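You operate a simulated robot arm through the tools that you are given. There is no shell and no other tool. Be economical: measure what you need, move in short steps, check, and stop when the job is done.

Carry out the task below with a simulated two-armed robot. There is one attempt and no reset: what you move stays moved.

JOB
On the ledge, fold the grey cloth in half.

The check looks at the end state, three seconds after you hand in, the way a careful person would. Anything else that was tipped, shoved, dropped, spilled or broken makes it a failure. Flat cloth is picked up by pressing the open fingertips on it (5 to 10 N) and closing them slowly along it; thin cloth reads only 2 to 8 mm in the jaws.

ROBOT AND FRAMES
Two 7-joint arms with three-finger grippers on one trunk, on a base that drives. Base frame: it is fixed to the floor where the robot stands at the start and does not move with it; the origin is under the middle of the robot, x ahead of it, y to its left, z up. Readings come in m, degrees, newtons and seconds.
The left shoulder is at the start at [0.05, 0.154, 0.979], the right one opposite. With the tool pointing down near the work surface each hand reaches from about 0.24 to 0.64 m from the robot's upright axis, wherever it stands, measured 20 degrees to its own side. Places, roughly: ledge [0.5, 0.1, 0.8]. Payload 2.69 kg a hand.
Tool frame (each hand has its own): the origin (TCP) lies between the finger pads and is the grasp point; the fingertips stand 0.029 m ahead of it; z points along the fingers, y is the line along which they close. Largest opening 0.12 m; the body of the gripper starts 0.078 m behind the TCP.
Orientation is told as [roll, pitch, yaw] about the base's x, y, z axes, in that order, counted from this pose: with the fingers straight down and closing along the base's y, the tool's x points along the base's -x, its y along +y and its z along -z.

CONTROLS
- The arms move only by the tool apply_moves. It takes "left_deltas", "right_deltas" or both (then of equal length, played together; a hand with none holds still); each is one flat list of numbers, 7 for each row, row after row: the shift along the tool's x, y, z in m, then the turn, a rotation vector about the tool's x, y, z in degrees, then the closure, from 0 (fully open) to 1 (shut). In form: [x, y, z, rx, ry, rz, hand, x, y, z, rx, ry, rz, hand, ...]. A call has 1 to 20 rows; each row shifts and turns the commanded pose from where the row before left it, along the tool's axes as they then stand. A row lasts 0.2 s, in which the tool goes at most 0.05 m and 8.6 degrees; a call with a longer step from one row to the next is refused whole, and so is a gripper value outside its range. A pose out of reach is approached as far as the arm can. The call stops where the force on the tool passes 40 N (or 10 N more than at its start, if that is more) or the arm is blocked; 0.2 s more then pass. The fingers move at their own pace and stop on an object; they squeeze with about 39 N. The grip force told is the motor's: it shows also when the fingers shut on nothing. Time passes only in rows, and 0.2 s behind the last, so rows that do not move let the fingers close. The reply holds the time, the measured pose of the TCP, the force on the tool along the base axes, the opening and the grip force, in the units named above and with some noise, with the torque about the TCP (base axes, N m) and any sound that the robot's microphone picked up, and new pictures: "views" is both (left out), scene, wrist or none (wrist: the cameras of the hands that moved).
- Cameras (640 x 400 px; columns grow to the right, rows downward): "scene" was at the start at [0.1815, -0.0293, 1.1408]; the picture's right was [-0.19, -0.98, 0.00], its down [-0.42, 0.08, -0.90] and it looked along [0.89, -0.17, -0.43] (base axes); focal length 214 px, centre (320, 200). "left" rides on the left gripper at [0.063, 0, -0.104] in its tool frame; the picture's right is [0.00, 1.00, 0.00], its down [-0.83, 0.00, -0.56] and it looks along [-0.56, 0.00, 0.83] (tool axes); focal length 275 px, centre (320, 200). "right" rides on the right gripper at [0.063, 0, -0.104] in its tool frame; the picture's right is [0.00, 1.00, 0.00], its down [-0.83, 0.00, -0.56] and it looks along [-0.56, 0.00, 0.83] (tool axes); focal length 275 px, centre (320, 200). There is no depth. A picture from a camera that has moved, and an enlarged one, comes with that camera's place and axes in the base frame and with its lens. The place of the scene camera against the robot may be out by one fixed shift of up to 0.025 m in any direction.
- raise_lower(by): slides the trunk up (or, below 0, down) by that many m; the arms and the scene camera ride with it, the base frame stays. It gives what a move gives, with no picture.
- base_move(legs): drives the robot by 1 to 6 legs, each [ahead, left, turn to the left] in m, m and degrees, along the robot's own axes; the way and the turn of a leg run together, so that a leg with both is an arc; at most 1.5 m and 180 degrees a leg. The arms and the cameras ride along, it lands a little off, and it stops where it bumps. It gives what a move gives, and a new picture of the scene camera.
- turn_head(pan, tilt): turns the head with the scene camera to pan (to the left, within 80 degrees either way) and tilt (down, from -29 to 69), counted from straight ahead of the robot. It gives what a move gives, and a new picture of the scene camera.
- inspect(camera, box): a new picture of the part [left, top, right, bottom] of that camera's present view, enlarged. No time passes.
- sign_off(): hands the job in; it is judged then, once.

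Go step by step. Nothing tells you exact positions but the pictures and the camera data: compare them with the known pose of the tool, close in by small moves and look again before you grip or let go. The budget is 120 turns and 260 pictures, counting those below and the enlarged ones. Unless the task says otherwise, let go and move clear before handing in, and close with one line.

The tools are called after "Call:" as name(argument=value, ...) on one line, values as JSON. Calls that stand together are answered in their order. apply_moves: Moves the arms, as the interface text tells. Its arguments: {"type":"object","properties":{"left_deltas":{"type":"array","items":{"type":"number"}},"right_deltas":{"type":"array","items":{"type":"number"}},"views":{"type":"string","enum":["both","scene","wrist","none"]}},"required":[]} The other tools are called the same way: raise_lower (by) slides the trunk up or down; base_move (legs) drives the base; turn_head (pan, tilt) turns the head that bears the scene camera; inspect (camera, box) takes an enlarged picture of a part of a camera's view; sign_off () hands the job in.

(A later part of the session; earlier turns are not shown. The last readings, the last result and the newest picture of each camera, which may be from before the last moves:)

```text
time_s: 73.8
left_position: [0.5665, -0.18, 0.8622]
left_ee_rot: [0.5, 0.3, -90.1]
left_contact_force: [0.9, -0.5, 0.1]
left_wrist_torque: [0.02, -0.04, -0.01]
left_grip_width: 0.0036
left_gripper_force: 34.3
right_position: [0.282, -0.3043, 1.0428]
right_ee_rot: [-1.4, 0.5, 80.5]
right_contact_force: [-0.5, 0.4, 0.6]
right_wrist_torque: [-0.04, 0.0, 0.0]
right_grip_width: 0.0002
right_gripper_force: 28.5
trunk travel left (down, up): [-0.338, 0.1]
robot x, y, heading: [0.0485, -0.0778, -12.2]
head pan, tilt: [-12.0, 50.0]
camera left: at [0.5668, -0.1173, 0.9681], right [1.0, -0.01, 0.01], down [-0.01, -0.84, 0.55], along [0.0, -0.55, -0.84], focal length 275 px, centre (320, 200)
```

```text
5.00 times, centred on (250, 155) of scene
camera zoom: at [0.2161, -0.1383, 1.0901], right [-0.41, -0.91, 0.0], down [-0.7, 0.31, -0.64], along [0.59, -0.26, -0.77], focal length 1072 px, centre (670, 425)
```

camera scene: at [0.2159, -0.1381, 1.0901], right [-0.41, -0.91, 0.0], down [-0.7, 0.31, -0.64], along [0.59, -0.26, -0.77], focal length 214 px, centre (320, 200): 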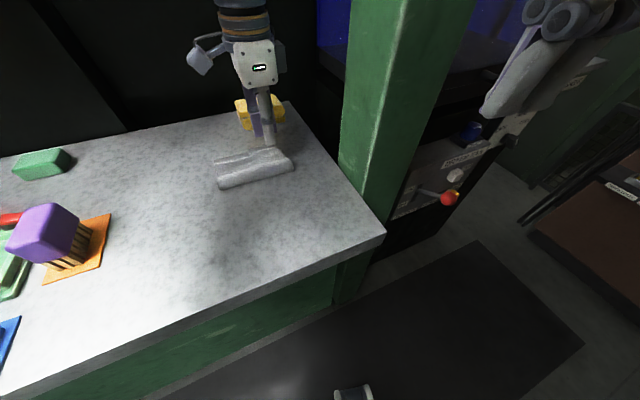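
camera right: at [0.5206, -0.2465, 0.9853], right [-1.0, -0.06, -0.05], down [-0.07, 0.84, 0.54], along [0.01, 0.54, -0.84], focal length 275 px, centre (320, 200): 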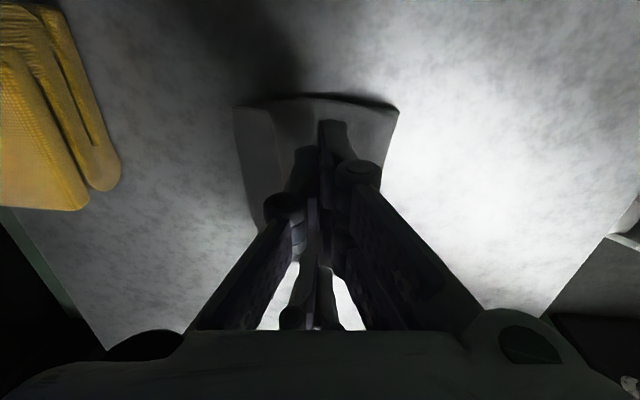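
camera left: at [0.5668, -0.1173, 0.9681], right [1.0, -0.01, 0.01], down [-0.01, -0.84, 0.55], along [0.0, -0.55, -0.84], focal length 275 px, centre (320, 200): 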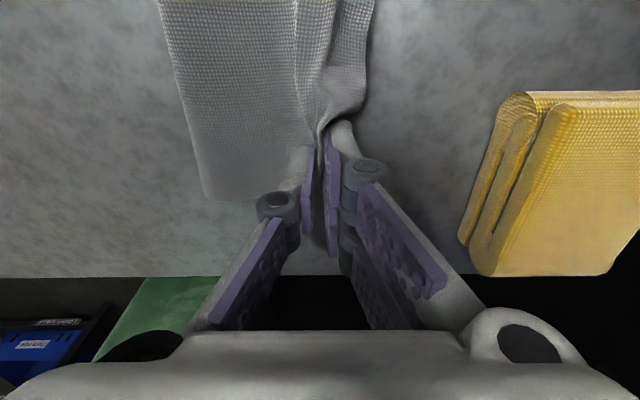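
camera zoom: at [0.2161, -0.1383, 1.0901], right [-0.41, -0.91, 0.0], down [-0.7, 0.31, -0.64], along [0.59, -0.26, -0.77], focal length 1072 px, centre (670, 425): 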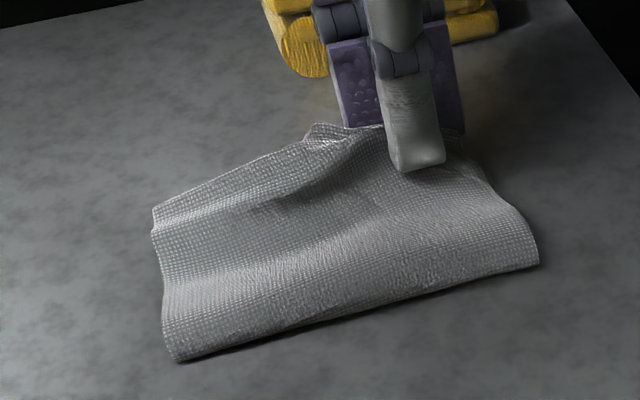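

A firm grip. I'll lift and roll back while checking that only the upper layer rises.

Call:
apply_moves(left_deltas=[0, -0.005, -0.01, 0, 0, 0, 1, 0, -0.007, -0.01, 0, 0, 0, 1, 0, -0.008, -0.01, 0, 0, 0, 1, 0, -0.01, -0.008, 0, 0, 0, 1, 0, 0, 0, 0, 0, 0, 1], views="wrist")

Call:
inspect(camera="scene", box=[190, 105, 310, 190])

```text
time_s: 75.0
left_position: [0.5378, -0.1794, 0.8999]
left_ee_rot: [0.5, 0.5, -90.0]
left_contact_force: [0.4, 0.4, -0.1]
left_wrist_torque: [-0.02, -0.02, -0.02]
left_grip_width: 0.0033
left_gripper_force: 30.9
right_position: [0.2819, -0.3048, 1.0423]
right_ee_rot: [-1.2, 0.5, 80.5]
right_contact_force: [-0.3, -0.5, -0.2]
right_wrist_torque: [-0.02, -0.01, 0.0]
right_grip_width: 0.0002
right_gripper_force: 28.4
trunk travel left (down, up): [-0.338, 0.1]
robot x, y, heading: [0.0537, -0.0745, -12.2]
head pan, tilt: [-12.0, 50.0]
camera left: at [0.537, -0.1173, 1.006], right [1.0, -0.01, 0.01], down [-0.01, -0.84, 0.55], along [0.0, -0.55, -0.84], focal length 275 px, centre (320, 200)
```

left: 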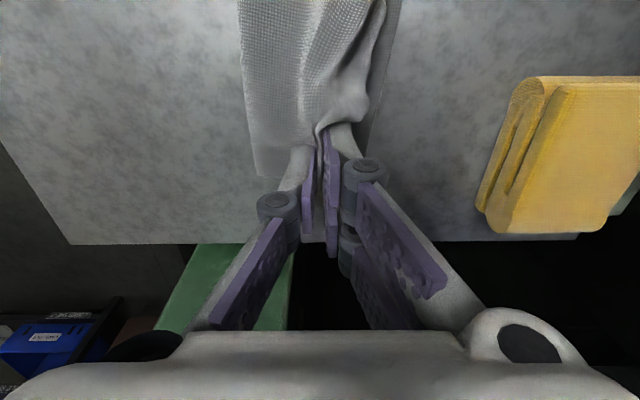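

```text
4.71 times, centred on (250, 148) of scene
camera zoom: at [0.2162, -0.1383, 1.09], right [-0.41, -0.91, 0.0], down [-0.7, 0.31, -0.64], along [0.59, -0.26, -0.77], focal length 1009 px, centre (649, 447)
```

zoom: 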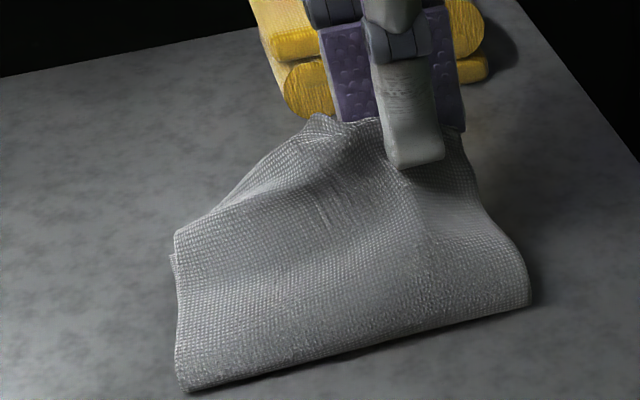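

The lower layer stays flat. I'll pull a little further back to shift the crease, then bring the edge forward and down.

Call:
apply_moves(left_deltas=[0, -0.01, -0.005, 0, 0, 0, 1, 0, -0.01, -0.005, 0, 0, 0, 1, 0, -0.01, 0, 0, 0, 0, 1, 0, -0.01, 0, 0, 0, 0, 1, 0, -0.01, 0, 0, 0, 0, 1, 0, 0, 0, 0, 0, 0, 1], views="wrist")

Call:
inspect(camera="scene", box=[190, 105, 310, 190])

```text
time_s: 76.4
left_position: [0.486, -0.1805, 0.9101]
left_ee_rot: [0.5, 0.4, -90.0]
left_contact_force: [1.0, 0.1, 1.5]
left_wrist_torque: [-0.05, 0.05, 0.04]
left_grip_width: 0.003
left_gripper_force: 33.8
right_position: [0.2824, -0.3049, 1.0419]
right_ee_rot: [-1.3, 0.5, 80.6]
right_contact_force: [0.2, 0.0, 0.0]
right_wrist_torque: [-0.01, -0.03, 0.02]
right_grip_width: 0.0
right_gripper_force: 28.8
trunk travel left (down, up): [-0.338, 0.1]
robot x, y, heading: [0.0509, -0.0793, -12.3]
head pan, tilt: [-12.0, 50.0]
camera left: at [0.4868, -0.1178, 1.0153], right [1.0, -0.01, 0.01], down [-0.01, -0.84, 0.55], along [0.0, -0.55, -0.84], focal length 275 px, centre (320, 200)
```

left: 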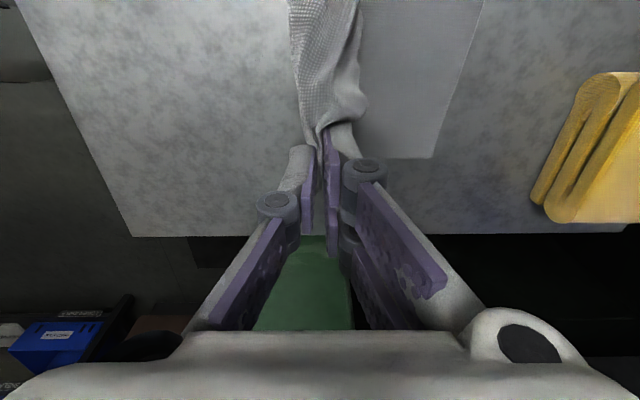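

```text
4.71 times, centred on (250, 148) of scene
camera zoom: at [0.2162, -0.1384, 1.09], right [-0.41, -0.91, 0.0], down [-0.7, 0.31, -0.64], along [0.59, -0.26, -0.77], focal length 1009 px, centre (649, 447)
```

zoom: 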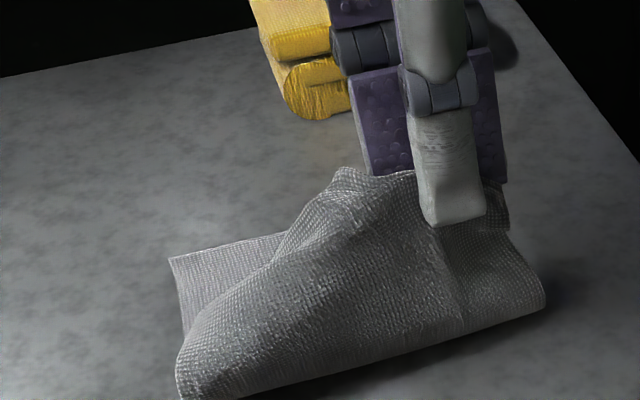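

The lower layer is now clearly visible and nearly square, with its right far corner at about (0.575, −0.208). I'll bring the upper layer forward and down to match.

Call:
apply_moves(left_deltas=[0, 0.01, 0, 0, 0, 0, 1, 0, 0.01, 0, 0, 0, 0, 1, 0, 0.01, 0.004, 0, 0, 0, 1, -0.001, 0.01, 0.006, 0, 0, 0, 1, -0.001, 0.008, 0.009, 0, 0, 0, 1, -0.001, 0.008, 0.01, 0, 0, 0, 1, -0.001, 0.006, 0.012, 0, 0, 0, 1, 0, 0.005, 0.012, 0, 0, 0, 1, 0, 0, 0, 0, 0, 0, 1], views="wrist")

Call:
inspect(camera="scene", box=[190, 105, 310, 190])

```text
time_s: 78.4
left_position: [0.5554, -0.183, 0.8569]
left_ee_rot: [0.4, 0.4, -90.0]
left_contact_force: [1.1, -0.2, -0.5]
left_wrist_torque: [0.0, -0.01, 0.0]
left_grip_width: 0.0036
left_gripper_force: 33.3
right_position: [0.2825, -0.3042, 1.0417]
right_ee_rot: [-1.2, 0.5, 80.5]
right_contact_force: [-0.3, 0.2, 0.1]
right_wrist_torque: [0.04, 0.0, 0.0]
right_grip_width: 0.0
right_gripper_force: 28.6
trunk travel left (down, up): [-0.338, 0.1]
robot x, y, heading: [0.0513, -0.0771, -12.1]
head pan, tilt: [-12.0, 50.0]
camera left: at [0.5546, -0.1211, 0.9627], right [1.0, -0.01, 0.01], down [-0.01, -0.84, 0.55], along [0.0, -0.55, -0.84], focal length 275 px, centre (320, 200)
```

left: 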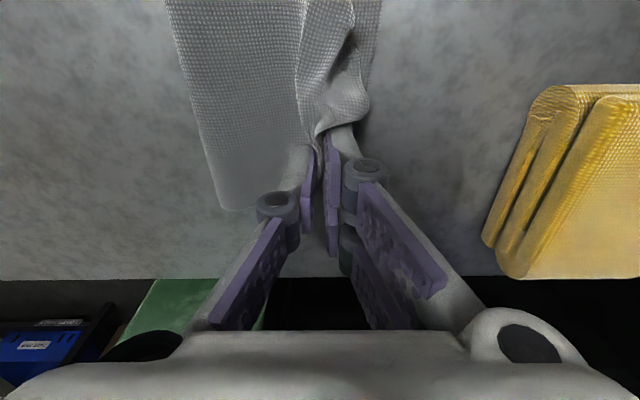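

```text
4.71 times, centred on (250, 148) of scene
camera zoom: at [0.2161, -0.1383, 1.0901], right [-0.41, -0.91, 0.0], down [-0.7, 0.31, -0.64], along [0.59, -0.26, -0.77], focal length 1009 px, centre (649, 447)
```

zoom: 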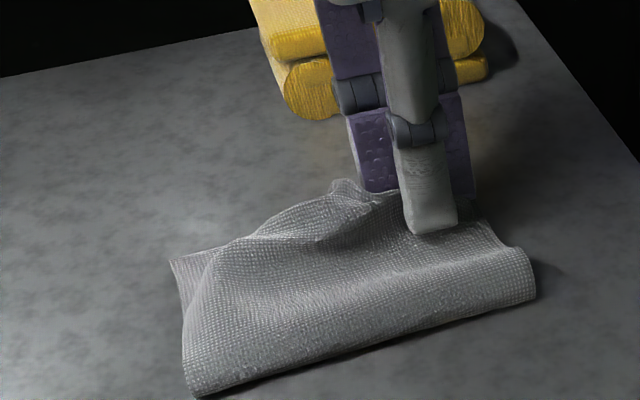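

The right side is placed. I'll release it and lift clear to look.

Call:
apply_moves(left_deltas=[0, 0, 0.003, 0, 0, 0, 1, 0, 0, 0, 0, 0, 0, 0.92, 0, 0, 0, 0, 0, 0, 0.85, 0, 0, 0, 0, 0, 0, 0.78, 0, 0, -0.005, 0, 0, 0, 0.75, 0, 0, -0.01, 0, 0, 0, 0.75, 0, 0, -0.03, 0, 0, 0, 0.75, 0.01, -0.02, -0.03, 0, 0, 0, 0.75, 0.03, -0.03, -0.02, 0, 0, 0, 0.75, 0.035, -0.03, -0.015, 0, 0, 0, 0.75, 0.03, -0.035, -0.01, 0, 0, 0, 0.75, 0.01, -0.03, 0, 0, 0, 0, 0.75], views="wrist")

Call:
inspect(camera="scene", box=[200, 125, 310, 195])

Call:
inspect(camera="left", box=[350, 70, 530, 220])

```text
time_s: 81.0
left_position: [0.4065, -0.0695, 0.9734]
left_ee_rot: [0.6, 0.4, -90.1]
left_contact_force: [-0.3, 0.4, -0.2]
left_wrist_torque: [-0.02, -0.01, 0.03]
left_grip_width: 0.0303
left_gripper_force: 0.0
right_position: [0.2807, -0.304, 1.0418]
right_ee_rot: [-1.4, 0.4, 80.5]
right_contact_force: [0.3, -0.4, 0.2]
right_wrist_torque: [0.0, 0.01, -0.02]
right_grip_width: 0.0001
right_gripper_force: 27.9
trunk travel left (down, up): [-0.338, 0.1]
robot x, y, heading: [0.0523, -0.0751, -12.1]
head pan, tilt: [-12.0, 50.0]
camera left: at [0.4071, -0.0073, 1.0794], right [1.0, -0.01, 0.01], down [-0.01, -0.84, 0.55], along [0.01, -0.55, -0.84], focal length 275 px, centre (320, 200)
```

left: 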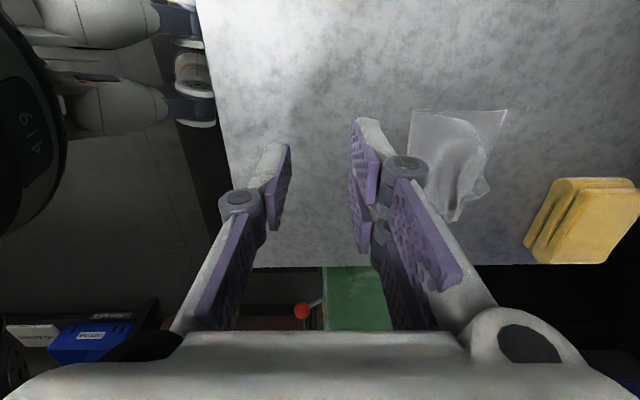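

```text
5.71 times, centred on (255, 160) of scene
camera zoom: at [0.2159, -0.1383, 1.0901], right [-0.41, -0.91, 0.0], down [-0.7, 0.31, -0.64], along [0.59, -0.26, -0.77], focal length 1226 px, centre (691, 429)
```

zoom: 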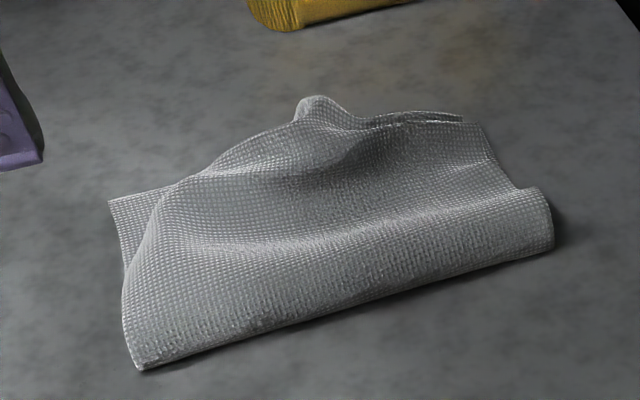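

```text
2.67 times, centred on (440, 145) of left
camera zoom: at [0.4071, -0.0073, 1.0794], right [1.0, -0.01, 0.01], down [-0.01, -0.84, 0.55], along [0.01, -0.55, -0.84], focal length 734 px, centre (0, 347)
```

zoom: 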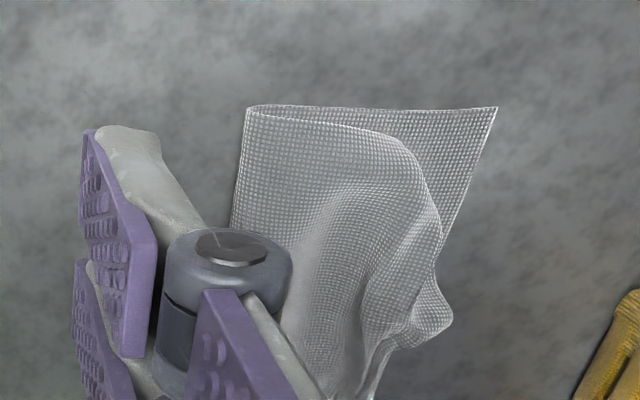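

Call:
inspect(camera="scene", box=[212, 135, 272, 180])

Call:
inspect(camera="left", box=[405, 95, 515, 170])

```text
8.89 times, centred on (242, 158) of scene
camera zoom: at [0.2159, -0.1383, 1.0901], right [-0.41, -0.91, 0.0], down [-0.7, 0.31, -0.64], along [0.59, -0.26, -0.77], focal length 1906 px, centre (1013, 578)
```

zoom: 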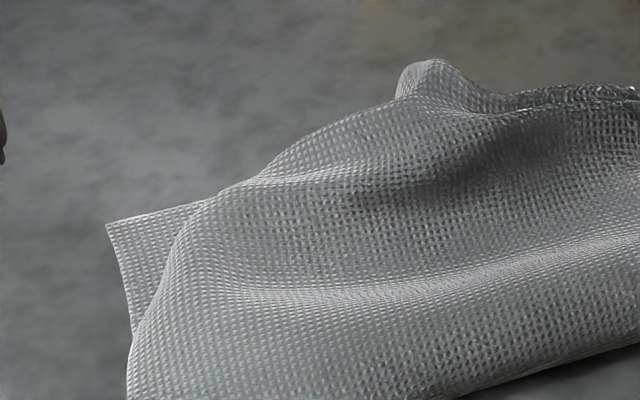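

```text
5.33 times, centred on (460, 132) of left
camera zoom: at [0.4071, -0.0073, 1.0794], right [1.0, -0.01, 0.01], down [-0.01, -0.84, 0.55], along [0.01, -0.55, -0.84], focal length 1468 px, centre (-427, 560)
```

zoom: 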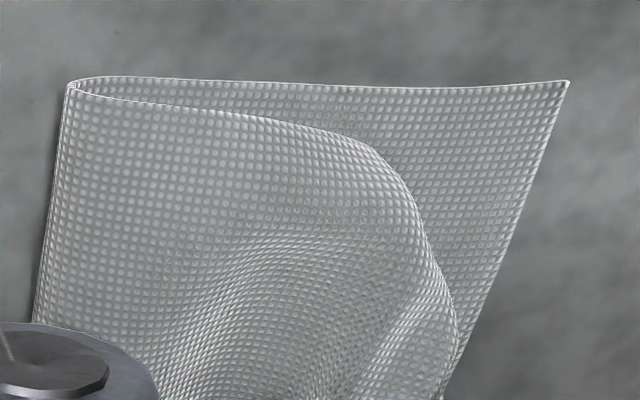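

The right side now lines up, but the upper left corner is tucked under diagonally. I'll pinch across that rolled edge, lift it so the corner drops free, and lay it out again.

Call:
apply_moves(left_deltas=[0, 0, 0, 0, 0, -7.2, 0.8, 0, 0, 0, 0, 0, -7.2, 0.8, 0, 0, 0, 0, 0, -7.2, 0.8, 0, 0, 0, 0, 0, -7.2, 0.8, 0, 0, 0, 0, 0, -7.2, 0.8, -0.0242, 0.0204, 0.0198, 0, 0, 0, 0.8, -0.0242, 0.0204, 0.0198, 0, 0, 0, 0.8, -0.0242, 0.0204, 0.0198, 0, 0, 0, 0.8, -0.0242, 0.0204, 0.0198, 0, 0, 0, 0.8, -0.0242, 0.0204, 0.0198, 0, 0, 0, 0.8, 0, 0, 0, 0, 0, 0, 0.8])

Call:
inspect(camera="left", box=[220, 60, 420, 260])

```text
time_s: 83.4
left_position: [0.5638, -0.1077, 0.8761]
left_ee_rot: [0.7, 0.1, -54.1]
left_contact_force: [0.0, -0.7, 0.5]
left_wrist_torque: [-0.04, 0.02, 0.04]
left_grip_width: 0.0239
left_gripper_force: 0.2
right_position: [0.2823, -0.3045, 1.0431]
right_ee_rot: [-1.4, 0.5, 80.5]
right_contact_force: [-0.7, 0.1, 0.0]
right_wrist_torque: [0.01, -0.06, -0.02]
right_grip_width: 0.0
right_gripper_force: 28.2
trunk travel left (down, up): [-0.338, 0.1]
robot x, y, heading: [0.049, -0.0759, -12.1]
head pan, tilt: [-12.0, 50.0]
camera scene: at [0.2159, -0.1382, 1.0901], right [-0.41, -0.91, 0.0], down [-0.7, 0.31, -0.64], along [0.59, -0.26, -0.77], focal length 214 px, centre (320, 200)
camera left: at [0.5261, -0.0563, 0.9811], right [0.81, 0.58, 0.01], down [0.48, -0.68, 0.55], along [0.33, -0.44, -0.83], focal length 275 px, centre (320, 200)
```

scene: 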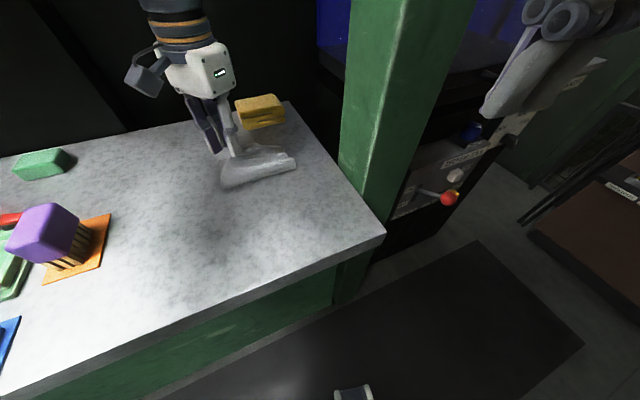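
left: 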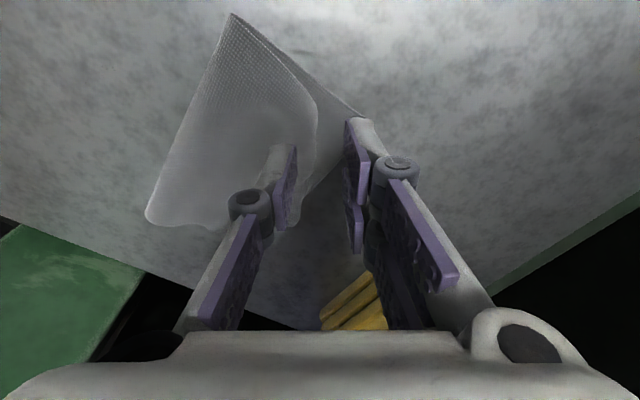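

```text
2.00 times, centred on (320, 160) of left
camera zoom: at [0.5261, -0.0563, 0.9811], right [0.81, 0.58, 0.01], down [0.48, -0.68, 0.55], along [0.33, -0.44, -0.83], focal length 551 px, centre (320, 280)
```

zoom: 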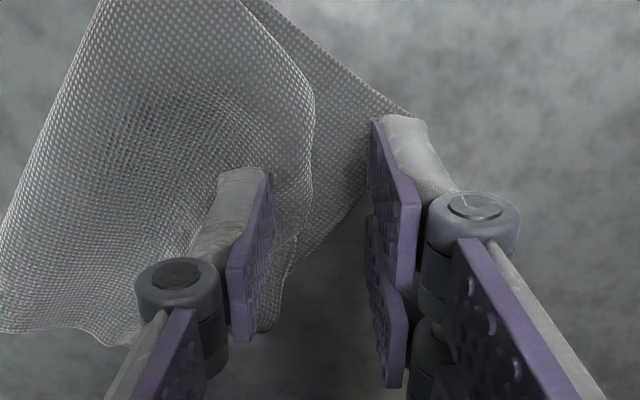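

Call:
apply_moves(left_deltas=[0, -0.004, 0.008, 0, 0, 0, 0.8, 0, 0, 0.008, 0, 0, 0, 0.8, 0, 0, 0.006, 0, 0, 0, 0.8, 0, 0, 0.003, 0, 0, 0, 0.8, 0, 0, 0, 0, 0, 0, 0.8], views="wrist")

Call:
inspect(camera="left", box=[220, 60, 420, 260])

```text
time_s: 84.6
left_position: [0.5603, -0.1084, 0.8516]
left_ee_rot: [0.7, 0.0, -54.0]
left_contact_force: [-0.4, 1.0, 4.3]
left_wrist_torque: [-0.04, 0.07, -0.03]
left_grip_width: 0.0241
left_gripper_force: 0.0
right_position: [0.2813, -0.3051, 1.0427]
right_ee_rot: [-1.4, 0.6, 80.5]
right_contact_force: [0.4, 0.2, 0.6]
right_wrist_torque: [0.0, 0.0, 0.02]
right_grip_width: 0.0001
right_gripper_force: 28.7
trunk travel left (down, up): [-0.338, 0.1]
robot x, y, heading: [0.0507, -0.0774, -12.1]
head pan, tilt: [-12.0, 50.0]
camera left: at [0.5226, -0.0583, 0.9564], right [0.81, 0.58, 0.01], down [0.48, -0.68, 0.56], along [0.33, -0.44, -0.83], focal length 275 px, centre (320, 200)
```

left: 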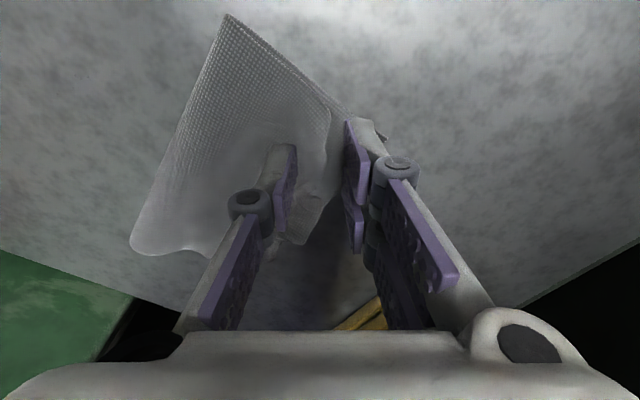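

```text
2.00 times, centred on (320, 160) of left
camera zoom: at [0.5226, -0.0583, 0.9564], right [0.81, 0.58, 0.01], down [0.48, -0.68, 0.56], along [0.33, -0.44, -0.83], focal length 551 px, centre (320, 280)
```

zoom: 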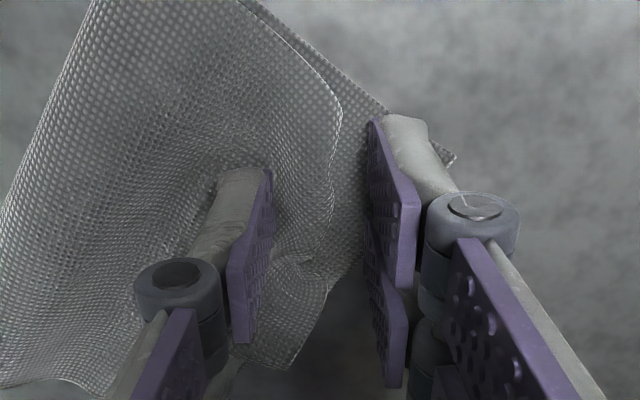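

Call:
apply_moves(left_deltas=[0, 0.002, -0.0008, 0, 0, 0, 0.82, 0, 0, 0, 0, 0, 0, 0.84, 0, 0, 0, 0, 0, 0, 0.86, 0, 0, 0, 0, 0, 0, 0.88, 0, 0, 0, 0, 0, 0, 0.9, 0, 0, 0, 0, 0, 0, 0.92, 0, 0, 0, 0, 0, 0, 0.94, 0, 0, 0, 0, 0, 0, 0.97, 0, 0, 0, 0, 0, 0, 1, 0, 0, 0, 0, 0, 0, 1, 0, 0, -0.01, 0, 0, 0, 1, 0, 0, -0.01, 0, 0, 0, 1, 0, 0, -0.01, 0, 0, 0, 1], views="wrist")

Call:
inspect(camera="scene", box=[190, 115, 310, 195])

```text
time_s: 87.4
left_position: [0.5612, -0.1081, 0.8819]
left_ee_rot: [0.7, 0.0, -54.1]
left_contact_force: [2.6, 0.7, -1.6]
left_wrist_torque: [0.07, 0.03, 0.02]
left_grip_width: 0.0043
left_gripper_force: 34.7
right_position: [0.2812, -0.3044, 1.0422]
right_ee_rot: [-1.4, 0.5, 80.6]
right_contact_force: [-0.1, 0.8, -0.3]
right_wrist_torque: [-0.01, -0.03, 0.0]
right_grip_width: 0.0
right_gripper_force: 28.6
trunk travel left (down, up): [-0.338, 0.1]
robot x, y, heading: [0.0502, -0.0792, -12.3]
head pan, tilt: [-12.0, 50.0]
camera left: at [0.5243, -0.0579, 0.9872], right [0.81, 0.58, 0.01], down [0.48, -0.68, 0.55], along [0.33, -0.45, -0.83], focal length 275 px, centre (320, 200)
```

left: 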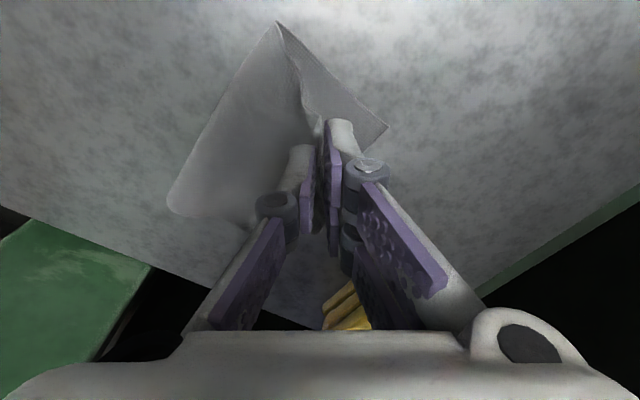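

```text
5.00 times, centred on (250, 155) of scene
camera zoom: at [0.2161, -0.1383, 1.09], right [-0.41, -0.91, 0.0], down [-0.7, 0.31, -0.64], along [0.59, -0.26, -0.77], focal length 1072 px, centre (670, 425)
```

zoom: 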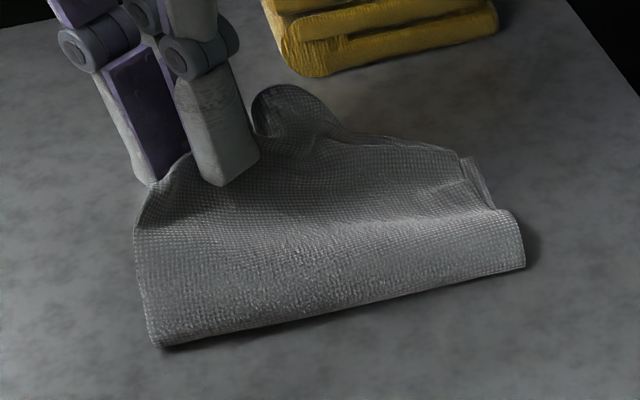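

Only the upper layer is lifted. I'll lift more and swing outward so the tucked corner drops free.

Call:
apply_moves(left_deltas=[0, 0, -0.012, 0, 0, 0, 1, 0, 0.008, -0.01, 0, 0, 0, 1, 0, 0.01, 0, 0, 0, 0, 1, 0, 0.012, 0, 0, 0, 0, 1, 0, 0, 0, 0, 0, 0, 1], views="wrist")

Call:
inspect(camera="scene", box=[190, 105, 310, 190])

```text
time_s: 88.6
left_position: [0.5862, -0.0908, 0.9037]
left_ee_rot: [0.7, 0.0, -54.0]
left_contact_force: [1.2, 1.9, 0.6]
left_wrist_torque: [-0.07, 0.06, -0.03]
left_grip_width: 0.0035
left_gripper_force: 36.2
right_position: [0.2814, -0.305, 1.0419]
right_ee_rot: [-1.3, 0.5, 80.6]
right_contact_force: [0.6, -0.1, 0.1]
right_wrist_torque: [0.04, 0.0, 0.0]
right_grip_width: 0.0001
right_gripper_force: 29.1
trunk travel left (down, up): [-0.338, 0.1]
robot x, y, heading: [0.0517, -0.0753, -12.3]
head pan, tilt: [-12.0, 50.0]
camera left: at [0.5486, -0.0401, 1.0097], right [0.81, 0.58, 0.01], down [0.48, -0.68, 0.56], along [0.33, -0.44, -0.83], focal length 275 px, centre (320, 200)
```

left: 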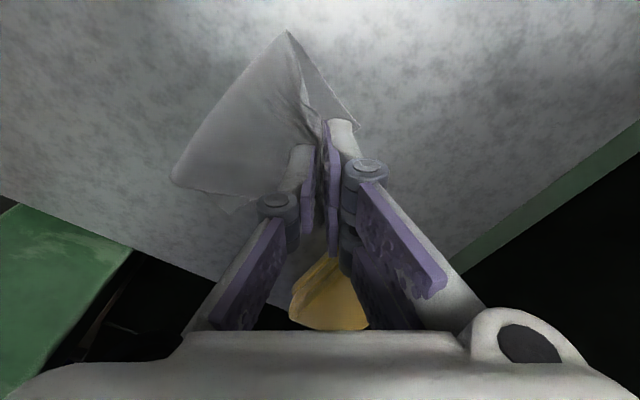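

```text
4.71 times, centred on (250, 148) of scene
camera zoom: at [0.2161, -0.1383, 1.0901], right [-0.41, -0.91, 0.0], down [-0.7, 0.31, -0.64], along [0.59, -0.26, -0.77], focal length 1009 px, centre (649, 447)
```

zoom: 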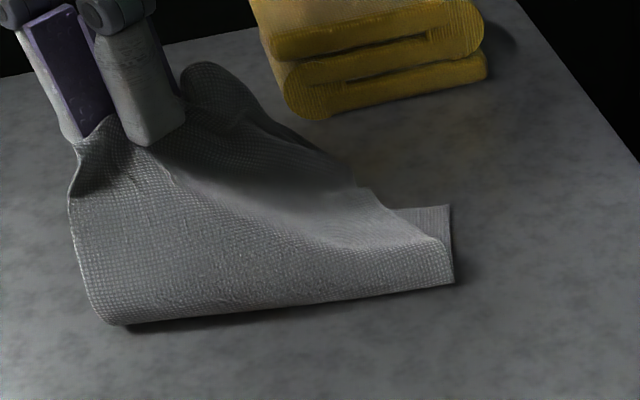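

The whole cloth slid while I pulled, so patching isn't efficient. I'll unfold it by carrying this edge back toward the robot, then lay the cloth flat and refold it somewhere both arms reach freely.

Call:
apply_moves(left_deltas=[0.013, -0.0178, -0.01, 0, 0, 0, 1, 0.013, -0.0178, -0.01, 0, 0, 0, 1, 0.013, -0.0178, -0.01, 0, 0, 0, 1, 0.013, -0.0178, 0, 0, 0, 0, 1, 0.013, -0.0178, 0, 0, 0, 0, 1, 0.013, -0.0178, 0, 0, 0, 0, 1, 0.013, -0.0178, 0.01, 0, 0, 0, 1, 0.012, -0.016, 0.015, 0, 0, 0, 1, 0, 0, 0, 0, 0, 0, 1], views="both")

Call:
inspect(camera="scene", box=[150, 110, 330, 240])

```text
time_s: 90.6
left_position: [0.4094, -0.0905, 0.9065]
left_ee_rot: [0.6, 0.1, -53.9]
left_contact_force: [-0.2, -1.6, 0.2]
left_wrist_torque: [1.05, -1.46, 0.0]
left_grip_width: 0.0021
left_gripper_force: 28.6
right_position: [0.2824, -0.3043, 1.0428]
right_ee_rot: [-1.3, 0.6, 80.6]
right_contact_force: [0.0, 0.6, 0.2]
right_wrist_torque: [0.02, 0.01, 0.01]
right_grip_width: 0.0
right_gripper_force: 28.4
trunk travel left (down, up): [-0.338, 0.1]
robot x, y, heading: [0.0523, -0.0775, -12.7]
head pan, tilt: [-12.0, 50.0]
camera scene: at [0.2162, -0.1383, 1.09], right [-0.41, -0.91, 0.0], down [-0.7, 0.31, -0.64], along [0.59, -0.26, -0.77], focal length 214 px, centre (320, 200)
camera left: at [0.3727, -0.0395, 1.012], right [0.81, 0.58, 0.01], down [0.48, -0.68, 0.56], along [0.33, -0.45, -0.83], focal length 275 px, centre (320, 200)
```

scene: 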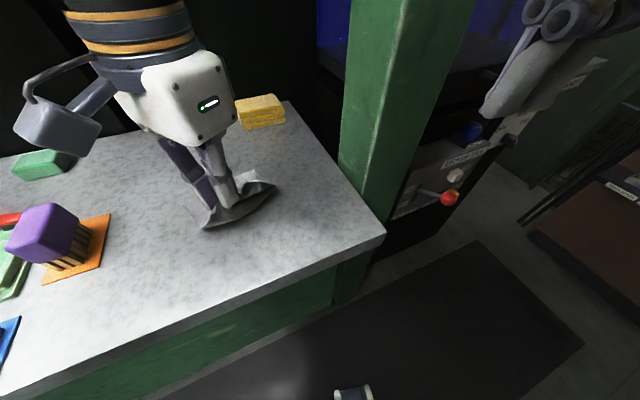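
left: 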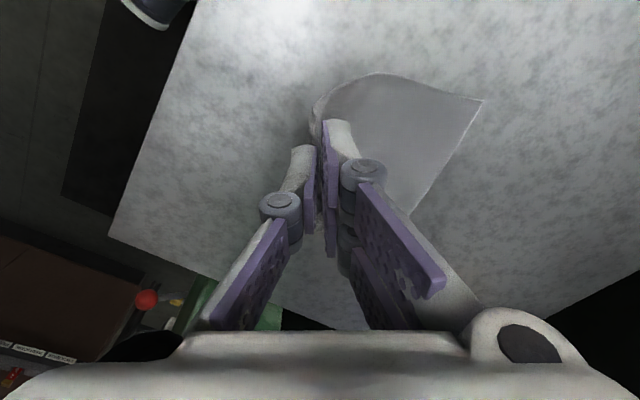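

```text
3.08 times, centred on (240, 175) of scene
camera zoom: at [0.2162, -0.1383, 1.09], right [-0.41, -0.91, 0.0], down [-0.7, 0.31, -0.64], along [0.59, -0.26, -0.77], focal length 660 px, centre (566, 277)
```

zoom: 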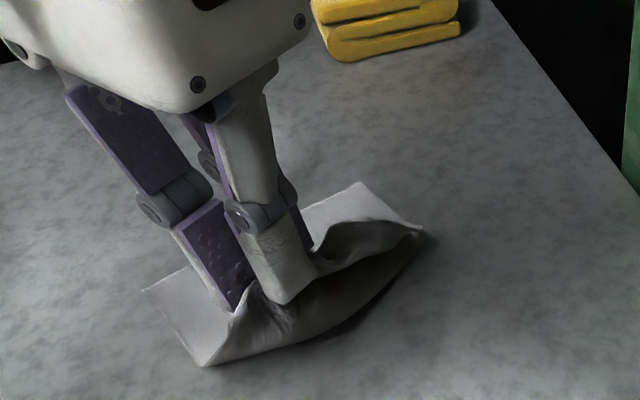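

Call:
apply_moves(left_deltas=[0.006, -0.008, 0.01, 0, 0, 0, 1, 0.006, -0.008, 0.012, 0, 0, 0, 1, 0.006, -0.008, 0.013, 0, 0, 0, 1, 0, 0, 0.012, 0, 0, 0, 1, 0, 0, 0, 0, 0, 0, 0.9, 0, 0, 0, 0, 0, 0, 0.75, 0, 0, -0.006, 0, 0, 0, 0.65, 0, 0, -0.01, 0, 0, 0, 0.65, 0, 0, -0.03, 0, 0, 0, 0.65, 0, 0, -0.03, 0, 0, 0, 0.65, 0.03, 0.02, -0.02, 0, 0, 0, 0.65, 0.035, 0.02, -0.01, 0, 0, 0, 0.65, 0.035, 0.02, 0, 0, 0, 0, 0.65], views="both")

Call:
inspect(camera="scene", box=[150, 110, 330, 240])

```text
time_s: 93.4
left_position: [0.3702, 0.0264, 0.9662]
left_ee_rot: [0.7, 0.0, -54.0]
left_contact_force: [-1.6, -0.7, -0.5]
left_wrist_torque: [-0.06, -0.03, 0.03]
left_grip_width: 0.0419
left_gripper_force: 0.0
right_position: [0.2817, -0.3047, 1.0423]
right_ee_rot: [-1.4, 0.5, 80.6]
right_contact_force: [-0.5, 0.1, -0.8]
right_wrist_torque: [0.01, -0.02, -0.02]
right_grip_width: 0.0002
right_gripper_force: 28.1
trunk travel left (down, up): [-0.338, 0.1]
robot x, y, heading: [0.0535, -0.0736, -11.9]
head pan, tilt: [-12.0, 50.0]
camera scene: at [0.216, -0.1377, 1.0901], right [-0.41, -0.91, 0.0], down [-0.7, 0.31, -0.64], along [0.59, -0.26, -0.77], focal length 214 px, centre (320, 200)
camera left: at [0.3332, 0.0771, 1.0727], right [0.81, 0.58, 0.01], down [0.48, -0.68, 0.56], along [0.33, -0.44, -0.83], focal length 275 px, centre (320, 200)
```

scene: 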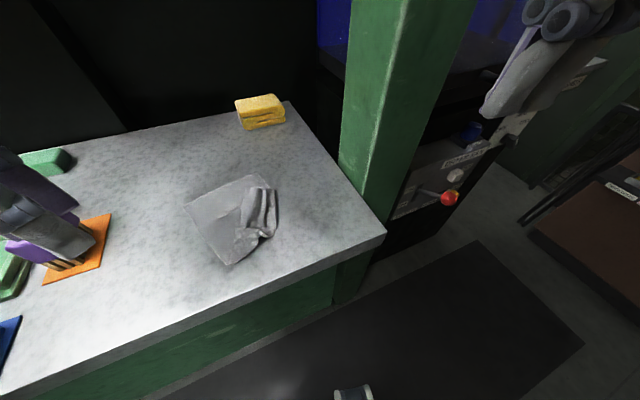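
left: 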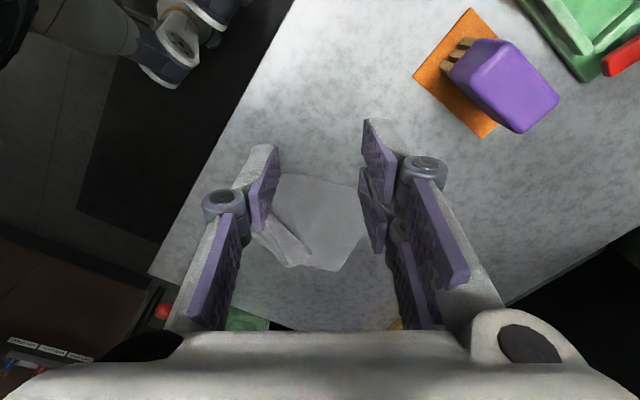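

```text
3.08 times, centred on (240, 175) of scene
camera zoom: at [0.216, -0.1377, 1.0901], right [-0.41, -0.91, 0.0], down [-0.7, 0.31, -0.64], along [0.59, -0.26, -0.77], focal length 660 px, centre (566, 277)
```

zoom: 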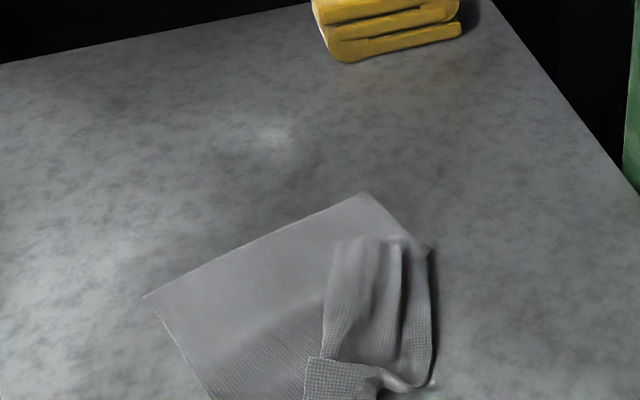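

Call:
inspect(camera="scene", box=[175, 160, 305, 275])

```text
3.48 times, centred on (240, 218) of scene
camera zoom: at [0.216, -0.1377, 1.0901], right [-0.41, -0.91, 0.0], down [-0.7, 0.31, -0.64], along [0.59, -0.26, -0.77], focal length 746 px, centre (598, 139)
```

zoom: 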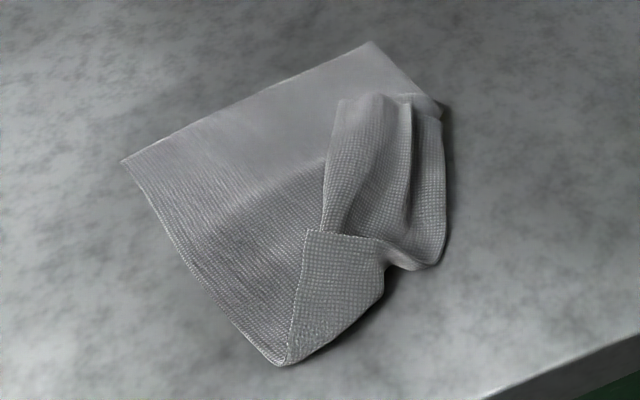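

The cloth is partly open now: the far half is flat and rotated about 15°, and the near-right part is still folded over. It is also close to the near edge of the ledge. First I'll pinch near its far-left corner and drag the cloth away, which also squares it up.

Call:
apply_moves(left_deltas=[0, 0, 0, 0, 0, 7, 0.81, 0, 0, 0, 0, 0, 7, 0.81, 0, 0, 0, 0, 0, 7, 0.81, -0.0224, 0.0206, 0.0215, 0, 0, 0, 0.81, -0.0224, 0.0206, 0.0215, 0, 0, 0, 0.81, -0.0224, 0.0206, 0.0215, 0, 0, 0, 0.81, -0.0224, 0.0206, 0.0215, 0, 0, 0, 0.81, 0, 0, 0, 0, 0, 0, 0.81], views="wrist")

```text
time_s: 95.2
left_position: [0.4739, -0.0378, 0.8809]
left_ee_rot: [0.6, 0.3, -75.1]
left_contact_force: [-0.3, 0.4, -0.1]
left_wrist_torque: [-0.01, 0.03, 0.0]
left_grip_width: 0.0231
left_gripper_force: 0.1
right_position: [0.2818, -0.3044, 1.0421]
right_ee_rot: [-1.4, 0.6, 80.6]
right_contact_force: [-1.1, 0.5, -0.8]
right_wrist_torque: [0.0, 0.02, 0.0]
right_grip_width: 0.0
right_gripper_force: 28.0
trunk travel left (down, up): [-0.338, 0.1]
robot x, y, heading: [0.0522, -0.0762, -12.3]
head pan, tilt: [-12.0, 50.0]
camera left: at [0.4573, 0.0221, 0.9866], right [0.97, 0.25, 0.01], down [0.21, -0.81, 0.55], along [0.15, -0.53, -0.83], focal length 275 px, centre (320, 200)
```

left: 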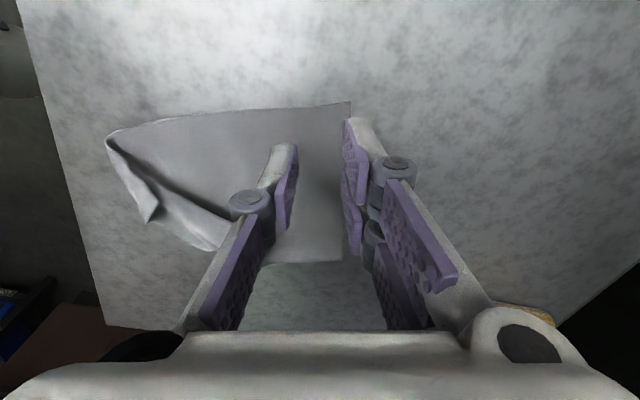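

Good alignment with the far edge. Press and close.

Call:
apply_moves(left_deltas=[0, 0, 0.012, 0, 0, 0, 0.81, 0, 0, 0.012, 0, 0, 0, 0.81, 0, 0, 0.005, 0, 0, 0, 0.81, 0, 0, 0.002, 0, 0, 0, 0.81, 0, 0, 0.001, 0, 0, 0, 0.81, 0, 0, 0, 0, 0, 0, 0.81], views="none")

Call:
apply_moves(left_deltas=[0, 0, 0, 0, 0, 0, 0.83, 0, 0, 0, 0, 0, 0, 0.85, 0, 0, 0, 0, 0, 0, 0.87, 0, 0, 0, 0, 0, 0, 0.89, 0, 0, 0, 0, 0, 0, 0.91, 0, 0, 0, 0, 0, 0, 0.93, 0, 0, 0, 0, 0, 0, 0.95, 0, 0, 0, 0, 0, 0, 0.97, 0, 0, 0, 0, 0, 0, 1, 0, 0, 0, 0, 0, 0, 1, 0, 0, -0.003, 0, 0, 0, 1], views="wrist")

```text
time_s: 96.6
left_position: [0.4722, -0.0377, 0.8502]
left_ee_rot: [0.7, 0.3, -75.1]
left_contact_force: [0.0, -0.3, 3.2]
left_wrist_torque: [0.02, -0.05, -0.01]
left_grip_width: 0.0227
left_gripper_force: 0.1
right_position: [0.2822, -0.3049, 1.0424]
right_ee_rot: [-1.4, 0.5, 80.5]
right_contact_force: [0.6, -0.2, 1.2]
right_wrist_torque: [0.02, -0.02, 0.03]
right_grip_width: 0.0
right_gripper_force: 28.7
trunk travel left (down, up): [-0.338, 0.1]
robot x, y, heading: [0.0501, -0.0775, -12.1]
head pan, tilt: [-12.0, 50.0]
```

```text
time_s: 99.0
left_position: [0.4743, -0.0382, 0.852]
left_ee_rot: [0.6, 0.2, -75.0]
left_contact_force: [-2.2, -0.7, -0.3]
left_wrist_torque: [-0.06, 0.0, 0.01]
left_grip_width: 0.0025
left_gripper_force: 33.5
right_position: [0.2821, -0.3049, 1.0436]
right_ee_rot: [-1.4, 0.5, 80.5]
right_contact_force: [0.8, -0.3, -0.9]
right_wrist_torque: [0.0, -0.03, -0.01]
right_grip_width: 0.0
right_gripper_force: 28.2
trunk travel left (down, up): [-0.338, 0.1]
robot x, y, heading: [0.0548, -0.0736, -12.3]
head pan, tilt: [-12.0, 50.0]
camera left: at [0.4575, 0.0221, 0.958], right [0.97, 0.25, 0.01], down [0.21, -0.81, 0.55], along [0.15, -0.53, -0.83], focal length 275 px, centre (320, 200)
```

left: 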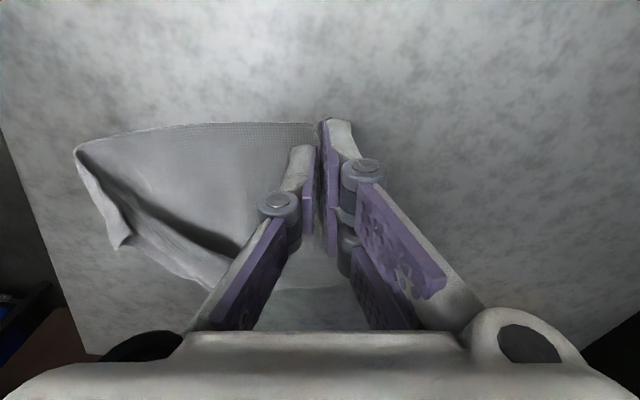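

Gripped. Now I drag gently forward along the surface.

Call:
apply_moves(left_deltas=[-0.0027, 0.0101, 0, 0, 0, 0, 1, -0.0027, 0.0101, 0, 0, 0, 0, 1, -0.0027, 0.0101, 0, 0, 0, 0, 1, -0.0027, 0.0101, 0, 0, 0, 0, 1, -0.0027, 0.0101, 0, 0, 0, 0, 1, -0.0027, 0.0101, 0, 0, 0, 0, 1, -0.0027, 0.0101, 0, 0, 0, 0, 1])

Call:
inspect(camera="scene", box=[170, 120, 310, 250])

```text
time_s: 100.6
left_position: [0.5473, -0.0383, 0.8534]
left_ee_rot: [0.7, 0.3, -75.0]
left_contact_force: [-0.4, -0.4, 0.7]
left_wrist_torque: [-0.05, 0.06, 0.01]
left_grip_width: 0.0019
left_gripper_force: 30.7
right_position: [0.281, -0.3048, 1.0436]
right_ee_rot: [-1.3, 0.5, 80.5]
right_contact_force: [-0.2, -0.3, -0.1]
right_wrist_torque: [-0.02, 0.01, -0.01]
right_grip_width: 0.0
right_gripper_force: 29.0
trunk travel left (down, up): [-0.338, 0.1]
robot x, y, heading: [0.0532, -0.0752, -12.3]
head pan, tilt: [-12.0, 50.0]
camera scene: at [0.2162, -0.1384, 1.09], right [-0.41, -0.91, 0.0], down [-0.7, 0.31, -0.64], along [0.59, -0.26, -0.77], focal length 214 px, centre (320, 200)
camera left: at [0.5312, 0.0222, 0.9586], right [0.97, 0.25, 0.01], down [0.21, -0.81, 0.55], along [0.15, -0.53, -0.83], focal length 275 px, centre (320, 200)
```

scene: 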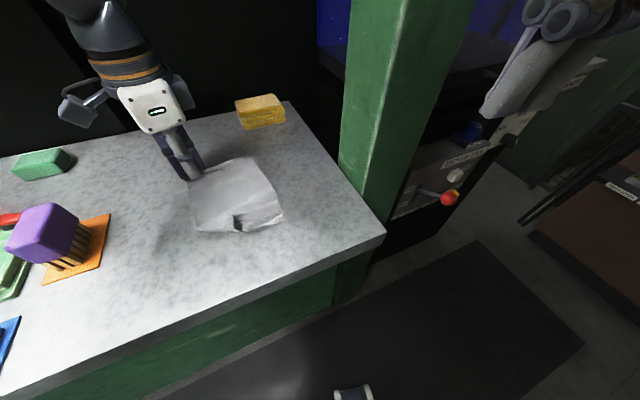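
left: 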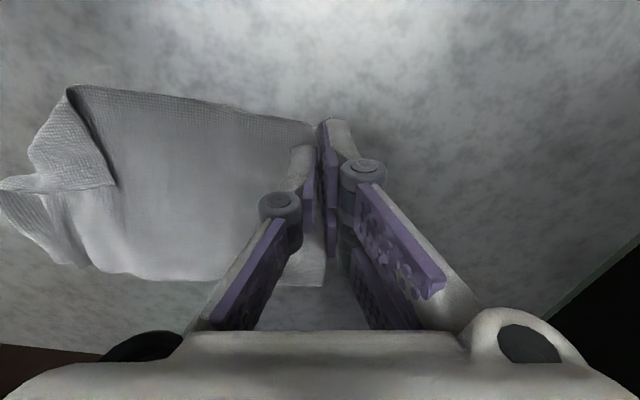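

```text
3.08 times, centred on (240, 185) of scene
camera zoom: at [0.2162, -0.1384, 1.09], right [-0.41, -0.91, 0.0], down [-0.7, 0.31, -0.64], along [0.59, -0.26, -0.77], focal length 660 px, centre (566, 246)
```

zoom: 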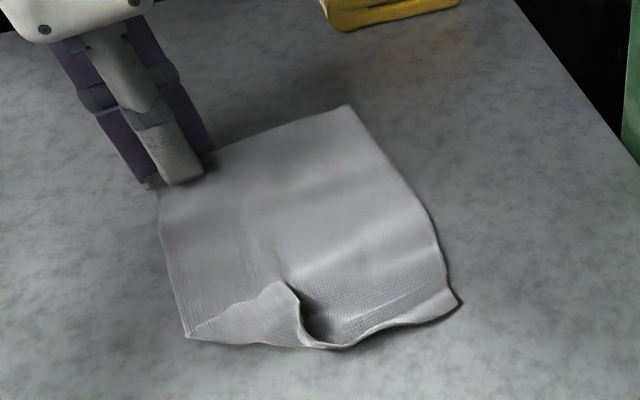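

Dragging opened the cloth almost completely. Only the near-left corner is still turned over. I'll release here and then sweep that corner flap open.

Call:
apply_moves(left_deltas=[0, 0, 0.002, 0, 0, 0, 0.9, 0, 0, 0, 0, 0, 0, 0.75, 0, 0, -0.005, 0, 0, 0, 0.7, 0, 0, -0.02, 0, 0, 0, 0.7, 0, 0, -0.03, 0, 0, 0, 0.7, 0, -0.04, -0.01, 0, 0, 0, 1, 0, -0.045, 0, 0, 0, 0, 1, 0, -0.045, 0, 0, 0, 0, 1])

Call:
inspect(camera="scene", box=[170, 140, 310, 250])

```text
time_s: 102.4
left_position: [0.4202, -0.0715, 0.9149]
left_ee_rot: [0.8, 0.3, -75.0]
left_contact_force: [-0.3, 1.4, -0.1]
left_wrist_torque: [-0.02, -0.02, 0.0]
left_grip_width: 0.0
left_gripper_force: 28.2
right_position: [0.2817, -0.3057, 1.043]
right_ee_rot: [-1.3, 0.5, 80.5]
right_contact_force: [-0.3, 0.4, -0.2]
right_wrist_torque: [0.03, 0.02, 0.0]
right_grip_width: 0.0
right_gripper_force: 28.5
trunk travel left (down, up): [-0.338, 0.1]
robot x, y, heading: [0.0503, -0.0805, -12.1]
head pan, tilt: [-12.0, 50.0]
camera scene: at [0.2158, -0.1385, 1.0901], right [-0.41, -0.91, 0.0], down [-0.7, 0.31, -0.64], along [0.59, -0.26, -0.77], focal length 214 px, centre (320, 200)
camera left: at [0.4032, -0.012, 1.0204], right [0.97, 0.25, 0.01], down [0.21, -0.81, 0.55], along [0.15, -0.53, -0.83], focal length 275 px, centre (320, 200)
```

scene: 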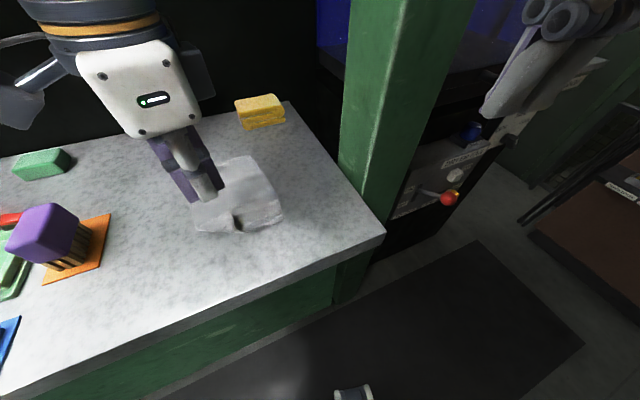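
left: 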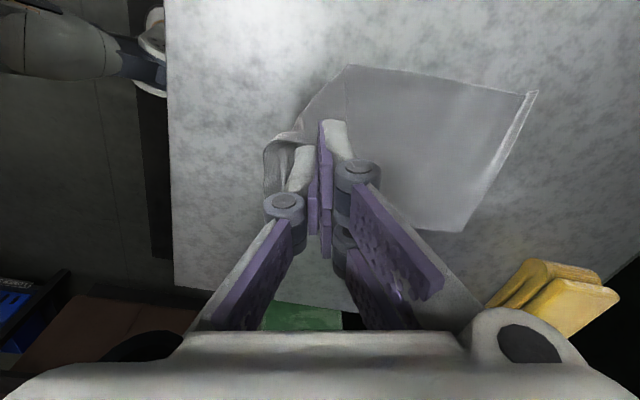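

```text
3.64 times, centred on (240, 195) of scene
camera zoom: at [0.2158, -0.1385, 1.0901], right [-0.41, -0.91, 0.0], down [-0.7, 0.31, -0.64], along [0.59, -0.26, -0.77], focal length 780 px, centre (611, 218)
```

zoom: 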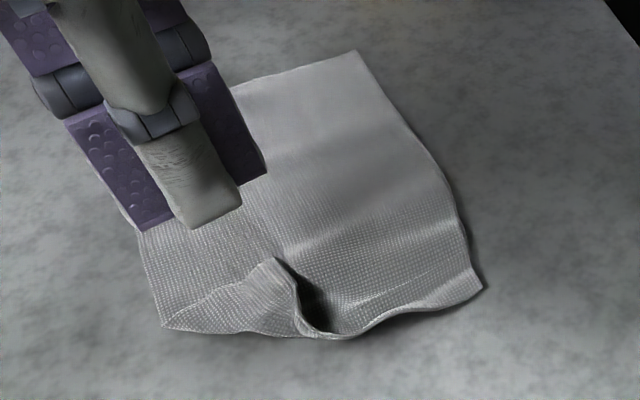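

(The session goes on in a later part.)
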